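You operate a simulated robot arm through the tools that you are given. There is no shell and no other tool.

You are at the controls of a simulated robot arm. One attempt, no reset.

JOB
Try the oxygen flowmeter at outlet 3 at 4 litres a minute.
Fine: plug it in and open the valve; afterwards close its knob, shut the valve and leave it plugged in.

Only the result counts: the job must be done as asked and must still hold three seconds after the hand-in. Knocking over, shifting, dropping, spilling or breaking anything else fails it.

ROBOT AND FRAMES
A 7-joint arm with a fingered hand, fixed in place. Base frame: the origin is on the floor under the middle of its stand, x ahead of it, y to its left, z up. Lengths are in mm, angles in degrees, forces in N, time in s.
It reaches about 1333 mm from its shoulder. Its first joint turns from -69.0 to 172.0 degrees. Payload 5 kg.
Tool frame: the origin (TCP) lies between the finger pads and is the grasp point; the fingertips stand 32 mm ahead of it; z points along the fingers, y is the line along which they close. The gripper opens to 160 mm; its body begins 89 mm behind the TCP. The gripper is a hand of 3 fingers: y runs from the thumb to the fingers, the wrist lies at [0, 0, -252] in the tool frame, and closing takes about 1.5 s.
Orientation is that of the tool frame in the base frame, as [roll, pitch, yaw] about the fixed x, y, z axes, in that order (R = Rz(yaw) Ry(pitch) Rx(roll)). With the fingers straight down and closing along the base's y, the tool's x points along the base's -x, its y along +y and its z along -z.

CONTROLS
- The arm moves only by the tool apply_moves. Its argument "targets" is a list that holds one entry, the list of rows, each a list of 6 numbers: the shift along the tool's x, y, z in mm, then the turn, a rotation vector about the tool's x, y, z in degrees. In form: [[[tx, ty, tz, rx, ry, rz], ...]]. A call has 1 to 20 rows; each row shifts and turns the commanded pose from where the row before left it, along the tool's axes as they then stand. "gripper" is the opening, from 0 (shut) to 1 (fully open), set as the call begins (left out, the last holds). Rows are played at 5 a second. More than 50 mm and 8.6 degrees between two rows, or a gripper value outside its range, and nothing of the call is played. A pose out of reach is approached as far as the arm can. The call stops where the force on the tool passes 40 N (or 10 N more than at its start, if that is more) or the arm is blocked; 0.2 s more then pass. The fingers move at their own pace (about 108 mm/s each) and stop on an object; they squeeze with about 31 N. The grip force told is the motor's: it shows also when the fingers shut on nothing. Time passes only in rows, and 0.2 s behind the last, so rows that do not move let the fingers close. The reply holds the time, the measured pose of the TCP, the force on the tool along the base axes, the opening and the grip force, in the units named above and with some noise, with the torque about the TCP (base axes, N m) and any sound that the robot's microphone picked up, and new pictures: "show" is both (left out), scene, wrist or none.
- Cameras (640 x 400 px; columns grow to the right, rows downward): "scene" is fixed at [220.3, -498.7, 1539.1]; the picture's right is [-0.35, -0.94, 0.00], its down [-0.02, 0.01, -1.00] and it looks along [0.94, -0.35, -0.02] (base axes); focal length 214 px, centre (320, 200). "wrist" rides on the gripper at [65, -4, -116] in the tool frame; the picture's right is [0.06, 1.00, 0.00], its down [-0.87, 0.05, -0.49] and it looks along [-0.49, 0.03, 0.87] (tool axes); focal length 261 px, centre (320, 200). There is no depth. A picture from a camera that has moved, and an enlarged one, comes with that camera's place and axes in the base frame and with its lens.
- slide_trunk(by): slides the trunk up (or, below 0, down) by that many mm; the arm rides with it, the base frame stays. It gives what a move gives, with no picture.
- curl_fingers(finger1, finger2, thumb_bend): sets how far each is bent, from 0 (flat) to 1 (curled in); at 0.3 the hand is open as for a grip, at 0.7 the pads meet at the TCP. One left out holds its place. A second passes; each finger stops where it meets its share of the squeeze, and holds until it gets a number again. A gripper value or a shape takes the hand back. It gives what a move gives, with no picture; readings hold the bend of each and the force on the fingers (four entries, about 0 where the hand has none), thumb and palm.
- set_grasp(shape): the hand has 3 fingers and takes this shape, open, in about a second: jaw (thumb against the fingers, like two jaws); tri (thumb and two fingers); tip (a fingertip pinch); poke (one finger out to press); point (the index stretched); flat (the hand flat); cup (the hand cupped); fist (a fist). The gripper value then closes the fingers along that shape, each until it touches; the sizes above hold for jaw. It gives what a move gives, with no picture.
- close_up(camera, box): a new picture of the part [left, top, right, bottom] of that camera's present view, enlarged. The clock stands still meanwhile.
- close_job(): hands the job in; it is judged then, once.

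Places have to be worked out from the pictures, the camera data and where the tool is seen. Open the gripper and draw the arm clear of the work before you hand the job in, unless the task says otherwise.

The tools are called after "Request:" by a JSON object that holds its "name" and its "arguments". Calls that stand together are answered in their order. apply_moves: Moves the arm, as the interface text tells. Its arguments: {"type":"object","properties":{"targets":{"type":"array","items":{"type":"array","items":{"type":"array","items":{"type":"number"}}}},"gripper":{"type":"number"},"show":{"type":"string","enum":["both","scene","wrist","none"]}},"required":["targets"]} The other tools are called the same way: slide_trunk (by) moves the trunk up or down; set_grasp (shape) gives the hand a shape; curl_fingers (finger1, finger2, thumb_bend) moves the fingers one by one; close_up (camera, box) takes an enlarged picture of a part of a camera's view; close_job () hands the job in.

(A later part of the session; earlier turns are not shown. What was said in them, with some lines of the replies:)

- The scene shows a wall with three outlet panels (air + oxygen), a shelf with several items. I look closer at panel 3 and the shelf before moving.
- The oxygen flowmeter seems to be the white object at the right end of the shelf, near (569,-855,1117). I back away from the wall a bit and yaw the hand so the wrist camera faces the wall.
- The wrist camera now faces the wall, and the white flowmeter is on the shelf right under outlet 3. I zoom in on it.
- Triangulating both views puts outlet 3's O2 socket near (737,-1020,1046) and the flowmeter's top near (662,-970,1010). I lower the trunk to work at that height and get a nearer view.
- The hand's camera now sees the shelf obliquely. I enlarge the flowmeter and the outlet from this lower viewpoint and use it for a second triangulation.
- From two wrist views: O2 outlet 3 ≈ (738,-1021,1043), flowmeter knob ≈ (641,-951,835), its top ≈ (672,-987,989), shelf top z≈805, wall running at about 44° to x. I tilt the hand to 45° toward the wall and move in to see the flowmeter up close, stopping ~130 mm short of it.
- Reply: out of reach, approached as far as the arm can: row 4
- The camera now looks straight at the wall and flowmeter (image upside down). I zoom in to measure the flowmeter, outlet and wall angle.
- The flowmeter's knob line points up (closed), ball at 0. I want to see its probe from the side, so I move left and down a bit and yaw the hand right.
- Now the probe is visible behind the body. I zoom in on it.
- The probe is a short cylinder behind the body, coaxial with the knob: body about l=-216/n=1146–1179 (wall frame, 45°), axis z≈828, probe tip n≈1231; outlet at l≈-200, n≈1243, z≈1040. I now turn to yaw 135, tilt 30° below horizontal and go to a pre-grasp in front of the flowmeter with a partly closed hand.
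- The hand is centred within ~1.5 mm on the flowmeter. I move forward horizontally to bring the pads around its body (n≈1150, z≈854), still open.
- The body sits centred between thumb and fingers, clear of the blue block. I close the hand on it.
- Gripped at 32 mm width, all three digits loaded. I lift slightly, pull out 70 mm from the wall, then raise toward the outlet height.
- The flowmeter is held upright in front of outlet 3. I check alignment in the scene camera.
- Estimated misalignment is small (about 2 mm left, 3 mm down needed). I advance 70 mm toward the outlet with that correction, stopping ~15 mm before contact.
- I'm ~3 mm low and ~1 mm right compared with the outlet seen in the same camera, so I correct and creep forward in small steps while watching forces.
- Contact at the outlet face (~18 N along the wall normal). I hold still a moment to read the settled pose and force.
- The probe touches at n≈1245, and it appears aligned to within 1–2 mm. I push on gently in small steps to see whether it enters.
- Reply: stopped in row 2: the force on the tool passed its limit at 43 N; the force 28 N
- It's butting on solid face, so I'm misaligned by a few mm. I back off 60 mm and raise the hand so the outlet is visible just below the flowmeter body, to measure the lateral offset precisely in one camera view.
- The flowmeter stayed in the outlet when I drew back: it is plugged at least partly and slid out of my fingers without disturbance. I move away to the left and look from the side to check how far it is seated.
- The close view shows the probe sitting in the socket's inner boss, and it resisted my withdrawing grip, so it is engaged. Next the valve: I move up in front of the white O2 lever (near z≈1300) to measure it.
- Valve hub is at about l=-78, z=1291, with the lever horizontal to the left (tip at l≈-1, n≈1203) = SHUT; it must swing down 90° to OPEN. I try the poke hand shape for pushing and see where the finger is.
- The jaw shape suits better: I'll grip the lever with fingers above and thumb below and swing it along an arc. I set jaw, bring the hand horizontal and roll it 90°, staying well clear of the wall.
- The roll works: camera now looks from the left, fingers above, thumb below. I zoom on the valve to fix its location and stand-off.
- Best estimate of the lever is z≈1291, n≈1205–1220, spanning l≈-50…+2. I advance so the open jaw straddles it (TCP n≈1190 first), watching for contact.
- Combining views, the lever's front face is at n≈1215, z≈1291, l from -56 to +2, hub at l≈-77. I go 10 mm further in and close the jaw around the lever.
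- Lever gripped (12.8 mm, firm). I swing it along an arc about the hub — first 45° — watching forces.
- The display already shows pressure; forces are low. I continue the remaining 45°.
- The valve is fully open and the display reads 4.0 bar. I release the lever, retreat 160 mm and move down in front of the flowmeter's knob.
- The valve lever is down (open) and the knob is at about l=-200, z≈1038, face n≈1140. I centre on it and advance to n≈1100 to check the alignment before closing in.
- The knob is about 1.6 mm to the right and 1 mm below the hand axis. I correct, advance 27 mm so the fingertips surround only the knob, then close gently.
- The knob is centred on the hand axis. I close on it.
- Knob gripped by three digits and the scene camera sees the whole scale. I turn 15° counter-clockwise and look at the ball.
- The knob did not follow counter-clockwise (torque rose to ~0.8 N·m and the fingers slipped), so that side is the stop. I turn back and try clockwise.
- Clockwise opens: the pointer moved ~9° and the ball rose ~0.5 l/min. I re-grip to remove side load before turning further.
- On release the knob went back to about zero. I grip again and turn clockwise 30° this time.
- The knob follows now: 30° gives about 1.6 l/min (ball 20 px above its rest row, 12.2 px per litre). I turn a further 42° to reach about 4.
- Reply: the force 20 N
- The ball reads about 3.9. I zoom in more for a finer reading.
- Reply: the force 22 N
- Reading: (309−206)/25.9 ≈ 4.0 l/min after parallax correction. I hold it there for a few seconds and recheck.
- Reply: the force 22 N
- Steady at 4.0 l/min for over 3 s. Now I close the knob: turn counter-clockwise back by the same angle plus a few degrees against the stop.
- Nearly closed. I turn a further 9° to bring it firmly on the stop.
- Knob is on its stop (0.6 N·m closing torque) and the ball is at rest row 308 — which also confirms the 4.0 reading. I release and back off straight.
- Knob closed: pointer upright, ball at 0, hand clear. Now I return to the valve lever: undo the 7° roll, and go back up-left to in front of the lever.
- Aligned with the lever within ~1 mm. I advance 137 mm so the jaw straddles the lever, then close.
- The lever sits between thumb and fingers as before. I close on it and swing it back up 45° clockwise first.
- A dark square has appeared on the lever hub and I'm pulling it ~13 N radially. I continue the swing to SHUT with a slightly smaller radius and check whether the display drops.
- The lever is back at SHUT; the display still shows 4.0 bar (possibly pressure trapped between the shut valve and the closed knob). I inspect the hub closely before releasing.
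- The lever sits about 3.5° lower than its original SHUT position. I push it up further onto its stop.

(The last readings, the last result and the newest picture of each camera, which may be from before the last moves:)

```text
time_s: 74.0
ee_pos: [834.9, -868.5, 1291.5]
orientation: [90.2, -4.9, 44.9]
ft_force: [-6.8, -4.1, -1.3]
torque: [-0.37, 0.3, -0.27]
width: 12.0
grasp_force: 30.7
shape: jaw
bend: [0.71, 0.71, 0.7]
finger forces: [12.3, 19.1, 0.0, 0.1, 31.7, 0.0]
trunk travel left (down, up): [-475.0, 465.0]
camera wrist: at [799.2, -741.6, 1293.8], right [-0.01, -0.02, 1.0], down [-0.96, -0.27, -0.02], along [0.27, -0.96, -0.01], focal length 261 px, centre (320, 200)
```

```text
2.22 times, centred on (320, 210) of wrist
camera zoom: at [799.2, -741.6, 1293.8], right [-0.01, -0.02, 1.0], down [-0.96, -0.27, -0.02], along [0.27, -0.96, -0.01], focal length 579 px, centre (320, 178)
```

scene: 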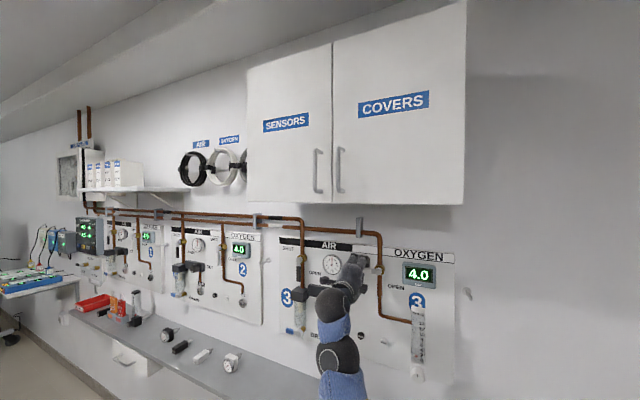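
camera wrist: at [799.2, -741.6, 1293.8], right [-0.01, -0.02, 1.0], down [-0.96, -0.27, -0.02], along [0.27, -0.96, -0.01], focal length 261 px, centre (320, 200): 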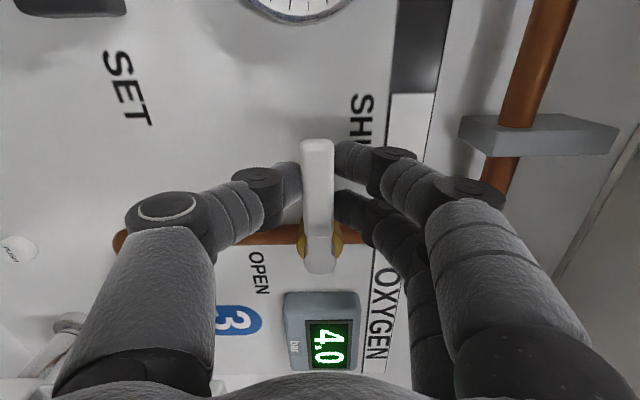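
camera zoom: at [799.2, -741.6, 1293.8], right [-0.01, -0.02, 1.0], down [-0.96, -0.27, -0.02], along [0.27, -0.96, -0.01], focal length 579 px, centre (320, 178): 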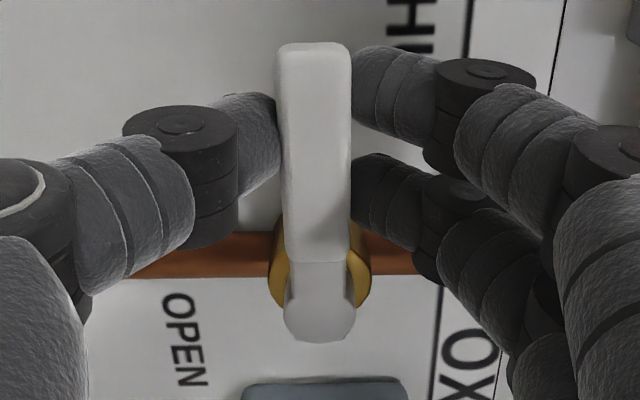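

Request:
{"name": "apply_moves", "arguments": {"targets": [[[0, 1.8, 0, 0, 0, 2.0], [0, 0, 0, 0, 0, 0], [0, 0, 0, 0, 0, 0], [0, 0, 0, 0, 0, 0], [0, 0, 0, 0, 0, 0]]], "gripper": 0.0, "show": "both"}}

Request:
{"name": "close_up", "arguments": {"camera": "wrist", "box": [240, 120, 400, 300]}}

```text
time_s: 75.2
ee_pos: [834.8, -868.9, 1293.0]
orientation: [90.2, -6.9, 44.9]
ft_force: [-9.9, 1.6, -9.8]
torque: [-0.29, 0.57, -0.2]
width: 12.5
grasp_force: 31.3
shape: jaw
bend: [0.72, 0.71, 0.7]
finger forces: [11.3, 17.6, 0.1, 0.1, 38.2, 0.0]
trunk travel left (down, up): [-475.0, 465.0]
camera wrist: at [799.2, -742.1, 1297.4], right [-0.04, -0.04, 1.0], down [-0.96, -0.27, -0.05], along [0.27, -0.96, -0.03], focal length 261 px, centre (320, 200)
```

scene: 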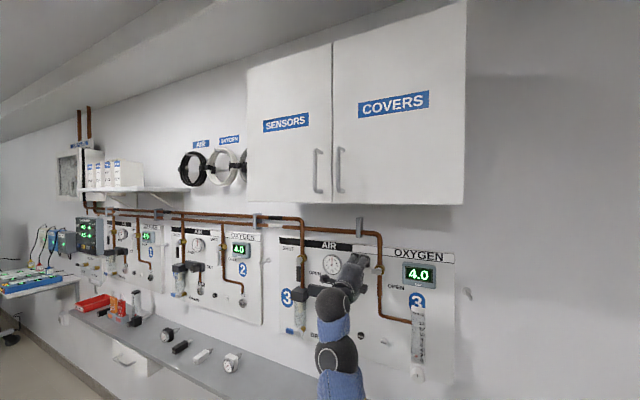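
wrist: 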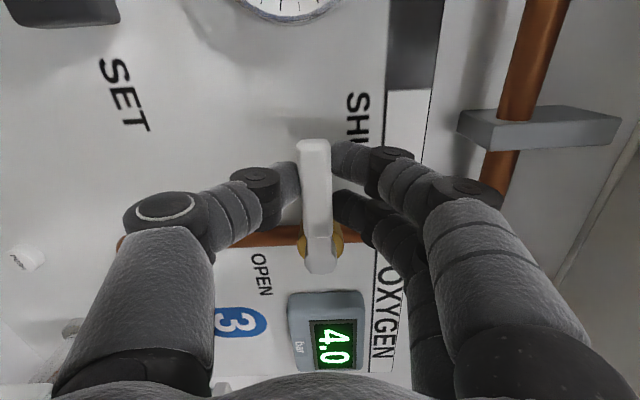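

```text
2.22 times, centred on (320, 210) of wrist
camera zoom: at [799.2, -742.1, 1297.4], right [-0.04, -0.04, 1.0], down [-0.96, -0.27, -0.05], along [0.27, -0.96, -0.03], focal length 579 px, centre (320, 178)
```

zoom: 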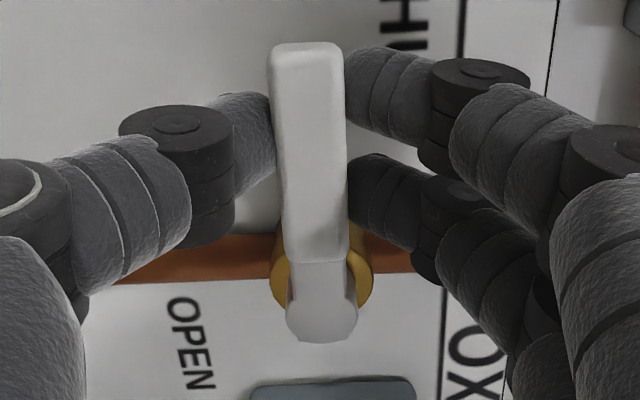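

The lever is now on its SHUT stop (hand rotates on without it). I release and back straight off.

Request:
{"name": "apply_moves", "arguments": {"targets": [[[0, 0, 0, 0, 0, 0], [0, 0, 0, 0, 0, 0], [0, 0, 0, 0, 0, 0], [0, 0, -20, 0, 0, 0], [0, 0, -30, 0, 0, 0], [0, 0, -40, 0, 0, 0], [0, 0, -40, 0, 0, 0], [0, 0, 0, 0, 0, 0]]], "gripper": 0.5, "show": "both"}}

Request:
{"name": "close_up", "arguments": {"camera": "wrist", "box": [240, 60, 400, 240]}}

Request:
{"name": "close_up", "arguments": {"camera": "scene", "box": [340, 230, 480, 390]}}

```text
time_s: 77.0
ee_pos: [741.2, -775.1, 1292.3]
orientation: [90.2, -6.8, 44.9]
ft_force: [0.5, -0.9, 0.8]
torque: [-0.02, -0.03, 0.03]
width: 79.4
grasp_force: 0.1
shape: jaw
bend: [0.72, 0.72, 0.7]
finger forces: [0.0, 0.0, 0.0, 0.1, 0.1, 0.0]
trunk travel left (down, up): [-475.0, 465.0]
camera wrist: at [705.7, -648.2, 1296.4], right [-0.04, -0.04, 1.0], down [-0.96, -0.27, -0.05], along [0.27, -0.96, -0.03], focal length 261 px, centre (320, 200)
```

scene: 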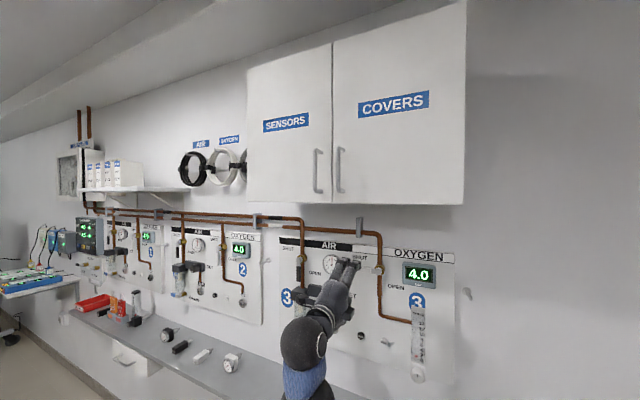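
wrist: 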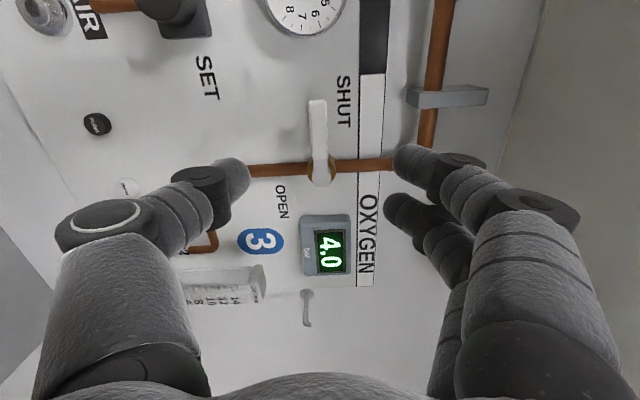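

```text
2.22 times, centred on (320, 150) of wrist
camera zoom: at [705.7, -648.2, 1296.4], right [-0.04, -0.04, 1.0], down [-0.96, -0.27, -0.05], along [0.27, -0.96, -0.03], focal length 579 px, centre (320, 311)
```

zoom: 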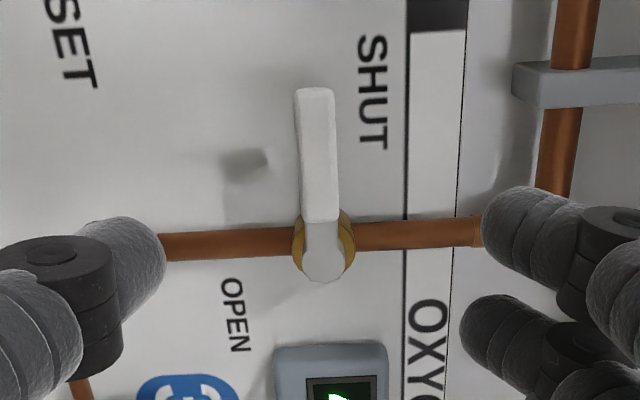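

```text
2.50 times, centred on (410, 310) of scene
camera zoom: at [220.3, -498.7, 1539.1], right [-0.35, -0.94, 0.0], down [-0.02, 0.01, -1.0], along [0.94, -0.35, -0.02], focal length 536 px, centre (95, -75)
```

zoom: 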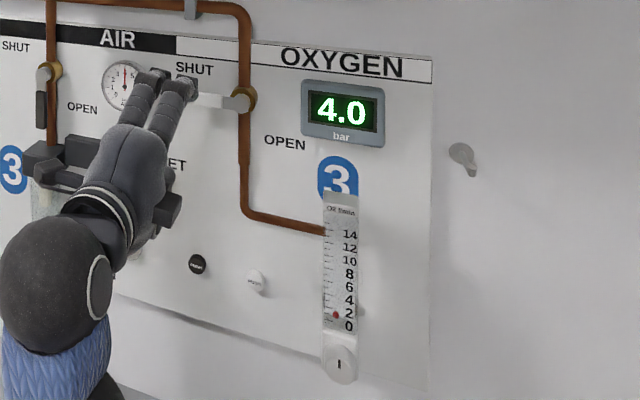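

The lever is horizontal at SHUT and intact, the knob closed, flow 0. I draw the arm back clear of the panel with the hand open, then verify everything once more.

Request:
{"name": "apply_moves", "arguments": {"targets": [[[0, 0, -30, 0, 0, 0], [0, 0, -40, 0, 0, 0], [0, 0, -40, 0, 0, 0], [0, 0, -30, 0, 0, 0], [0, 0, 0, 0, 0, 0], [0, 0, 0, 0, 0, 0]]], "gripper": 1.0, "show": "both"}}

Request:
{"name": "close_up", "arguments": {"camera": "scene", "box": [340, 230, 480, 390]}}

Request:
{"name": "close_up", "arguments": {"camera": "scene", "box": [395, 300, 445, 385]}}

Request:
{"name": "close_up", "arguments": {"camera": "wrist", "box": [160, 60, 400, 300]}}

```text
time_s: 78.4
ee_pos: [643.2, -677.1, 1294.9]
orientation: [90.2, -6.9, 45.0]
ft_force: [0.8, 0.2, 0.3]
torque: [0.02, -0.02, 0.02]
width: 159.9
grasp_force: 0.0
shape: jaw
bend: [0.3, 0.3, 0.3]
finger forces: [0.0, 0.0, 0.0, 0.0, 0.0, 0.0]
trunk travel left (down, up): [-475.0, 465.0]
camera wrist: at [607.3, -550.4, 1299.3], right [-0.04, -0.04, 1.0], down [-0.96, -0.27, -0.05], along [0.27, -0.96, -0.03], focal length 261 px, centre (320, 200)
```

scene: 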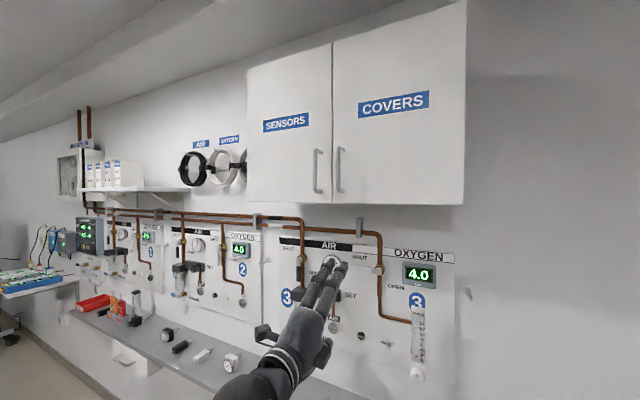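
wrist: 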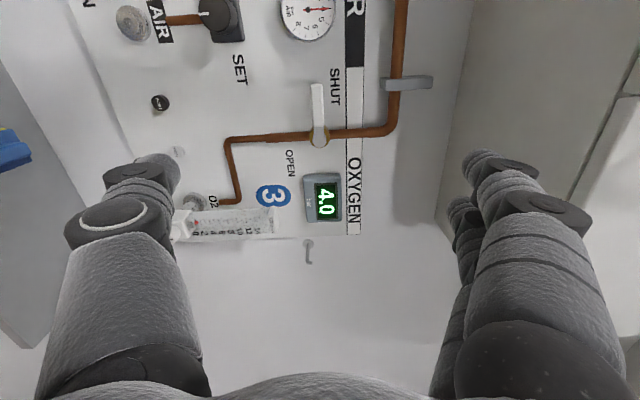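

```text
2.50 times, centred on (410, 310) of scene
camera zoom: at [220.3, -498.7, 1539.1], right [-0.35, -0.94, 0.0], down [-0.02, 0.01, -1.0], along [0.94, -0.35, -0.02], focal length 536 px, centre (95, -75)
```

zoom: 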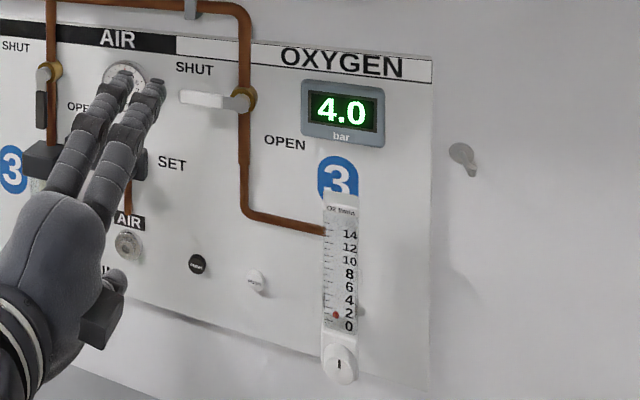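

```text
4.71 times, centred on (420, 342) of scene
camera zoom: at [220.3, -498.7, 1539.1], right [-0.35, -0.94, 0.0], down [-0.02, 0.01, -1.0], along [0.94, -0.35, -0.02], focal length 1009 px, centre (-151, -471)
```

zoom: 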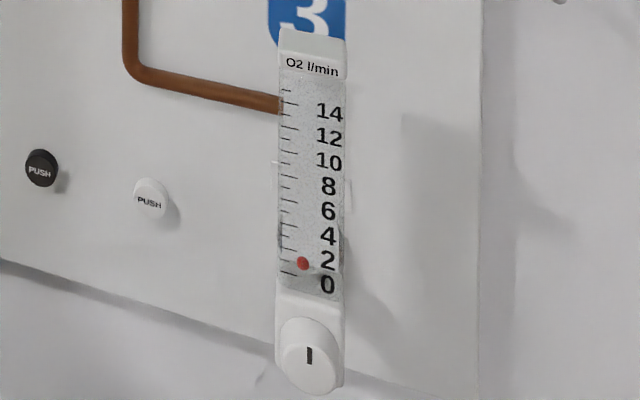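

```text
1.67 times, centred on (280, 180) of wrist
camera zoom: at [607.3, -550.4, 1299.3], right [-0.04, -0.04, 1.0], down [-0.96, -0.27, -0.05], along [0.27, -0.96, -0.03], focal length 434 px, centre (387, 233)
```

zoom: 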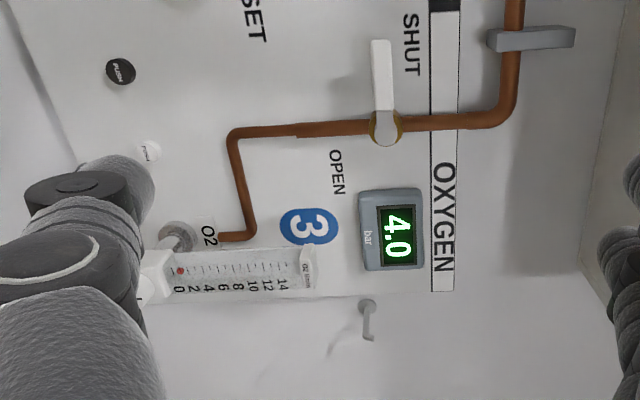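

Lever position matches the original SHUT exactly, the knob pointer is upright and the ball at 0. I wait a few seconds while moving the arm a little further away, and watch the display and flowmeter for any change.

Request:
{"name": "apply_moves", "arguments": {"targets": [[[0, 0, -20, 0, 0, 0], [0, 0, -20, 0, 0, 0], [0, 0, 0, 0, 0, 0], [0, 0, 0, 0, 0, 0], [0, 0, 0, 0, 0, 0], [0, 0, 0, 0, 0, 0], [0, 0, 0, 0, 0, 0], [0, 0, 0, 0, 0, 0], [0, 0, 0, 0, 0, 0], [0, 0, 0, 0, 0, 0], [0, 0, 0, 0, 0, 0], [0, 0, 0, 0, 0, 0], [0, 0, 0, 0, 0, 0], [0, 0, 0, 0, 0, 0], [0, 0, 0, 0, 0, 0], [0, 0, 0, 0, 0, 0], [0, 0, 0, 0, 0, 0], [0, 0, 0, 0, 0, 0], [0, 0, 0, 0, 0, 0], [0, 0, 0, 0, 0, 0]]], "gripper": 1.0, "show": "both"}}

Request:
{"name": "close_up", "arguments": {"camera": "scene", "box": [340, 230, 480, 390]}}

Request:
{"name": "close_up", "arguments": {"camera": "scene", "box": [408, 340, 432, 380]}}

```text
time_s: 82.6
ee_pos: [615.4, -649.4, 1293.3]
orientation: [90.3, -6.8, 44.9]
ft_force: [0.0, -0.1, -0.9]
torque: [0.0, 0.01, 0.02]
width: 159.8
grasp_force: 0.1
shape: jaw
bend: [0.3, 0.3, 0.3]
finger forces: [0.0, 0.0, 0.0, 0.0, 0.0, 0.1]
trunk travel left (down, up): [-475.0, 465.0]
camera wrist: at [579.5, -522.2, 1298.5], right [-0.04, -0.04, 1.0], down [-0.96, -0.27, -0.05], along [0.27, -0.96, -0.03], focal length 261 px, centre (320, 200)
```

scene: 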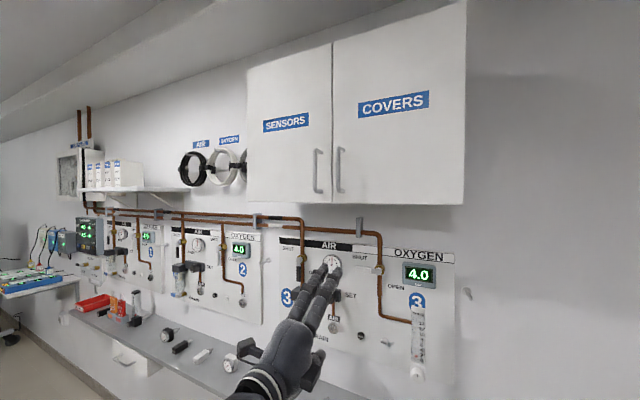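
wrist: 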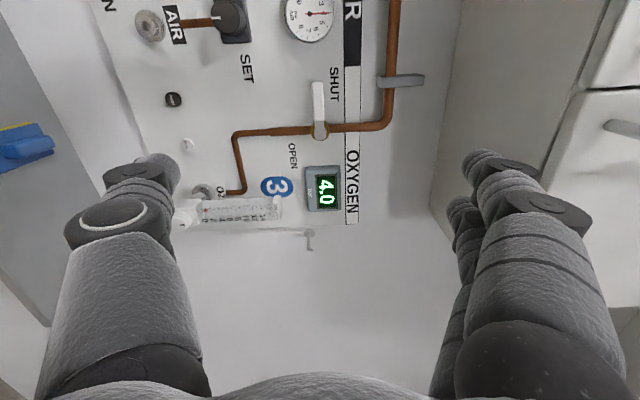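

```text
2.50 times, centred on (410, 310) of scene
camera zoom: at [220.3, -498.7, 1539.1], right [-0.35, -0.94, 0.0], down [-0.02, 0.01, -1.0], along [0.94, -0.35, -0.02], focal length 536 px, centre (95, -75)
```

zoom: 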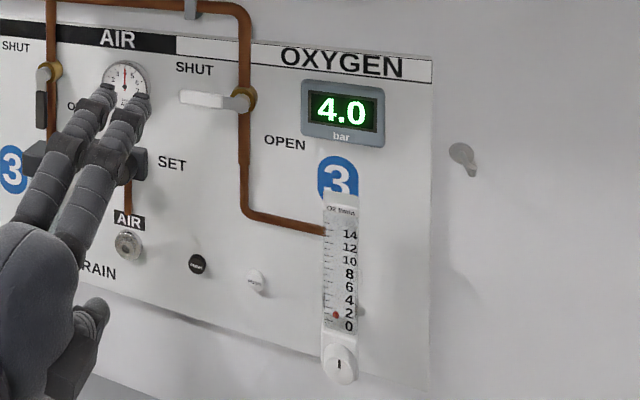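

```text
10.00 times, centred on (420, 360) of scene
camera zoom: at [220.3, -498.7, 1539.1], right [-0.35, -0.94, 0.0], down [-0.02, 0.01, -1.0], along [0.94, -0.35, -0.02], focal length 2145 px, centre (-680, -1400)
```

zoom: 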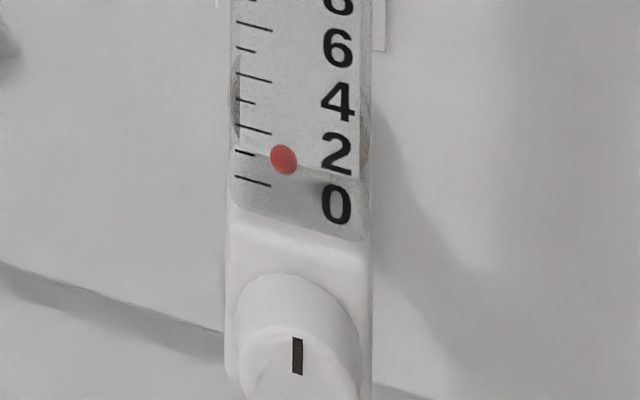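

The state has held steady for more than five seconds:
- **Flowmeter:** plugged into outlet 3.
- **Knob:** on its stop, with the ball at 0.
- **Valve lever:** at SHUT. The 4.0 bar on the display fits gas trapped between the shut valve and the closed knob.
- **Arm:** clear of the panel, with the hand open.

I hand the job in.

Request:
{"name": "close_job", "arguments": {}}

```text
The job is handed in.
```

I plugged the oxygen flowmeter into outlet 3 and ran it at about 4 litres a minute. I then shut everything off and handed the job in; no result has come back yet.

- **Plugged in:** the flowmeter seated in the O2 socket and held when I drew my grip back. I heard no click, but it stayed put through the whole trial.
- **Trial:** with the valve open the display read 4.0 bar. Turning the knob about 74° clockwise brought the ball to roughly 4.0 l/min, corrected for the camera angle. I held it there for a little over 3 seconds.
- **Closed:** the knob is back on its stop with the ball at 0, and the lever is at SHUT in the same position as at the start. The arm is clear with the hand open.

**Display still at 4.0 bar:** it did not drop after I shut the valve. Closing the knob first would trap gas in the line and explain this. I did not open the knob again to confirm that the valve isolates.

**Dark square on the lever:** partway through closing the valve, a dark square showed on the lever's hub. It was gone at SHUT and the lever looks intact, but I don't know what caused it.
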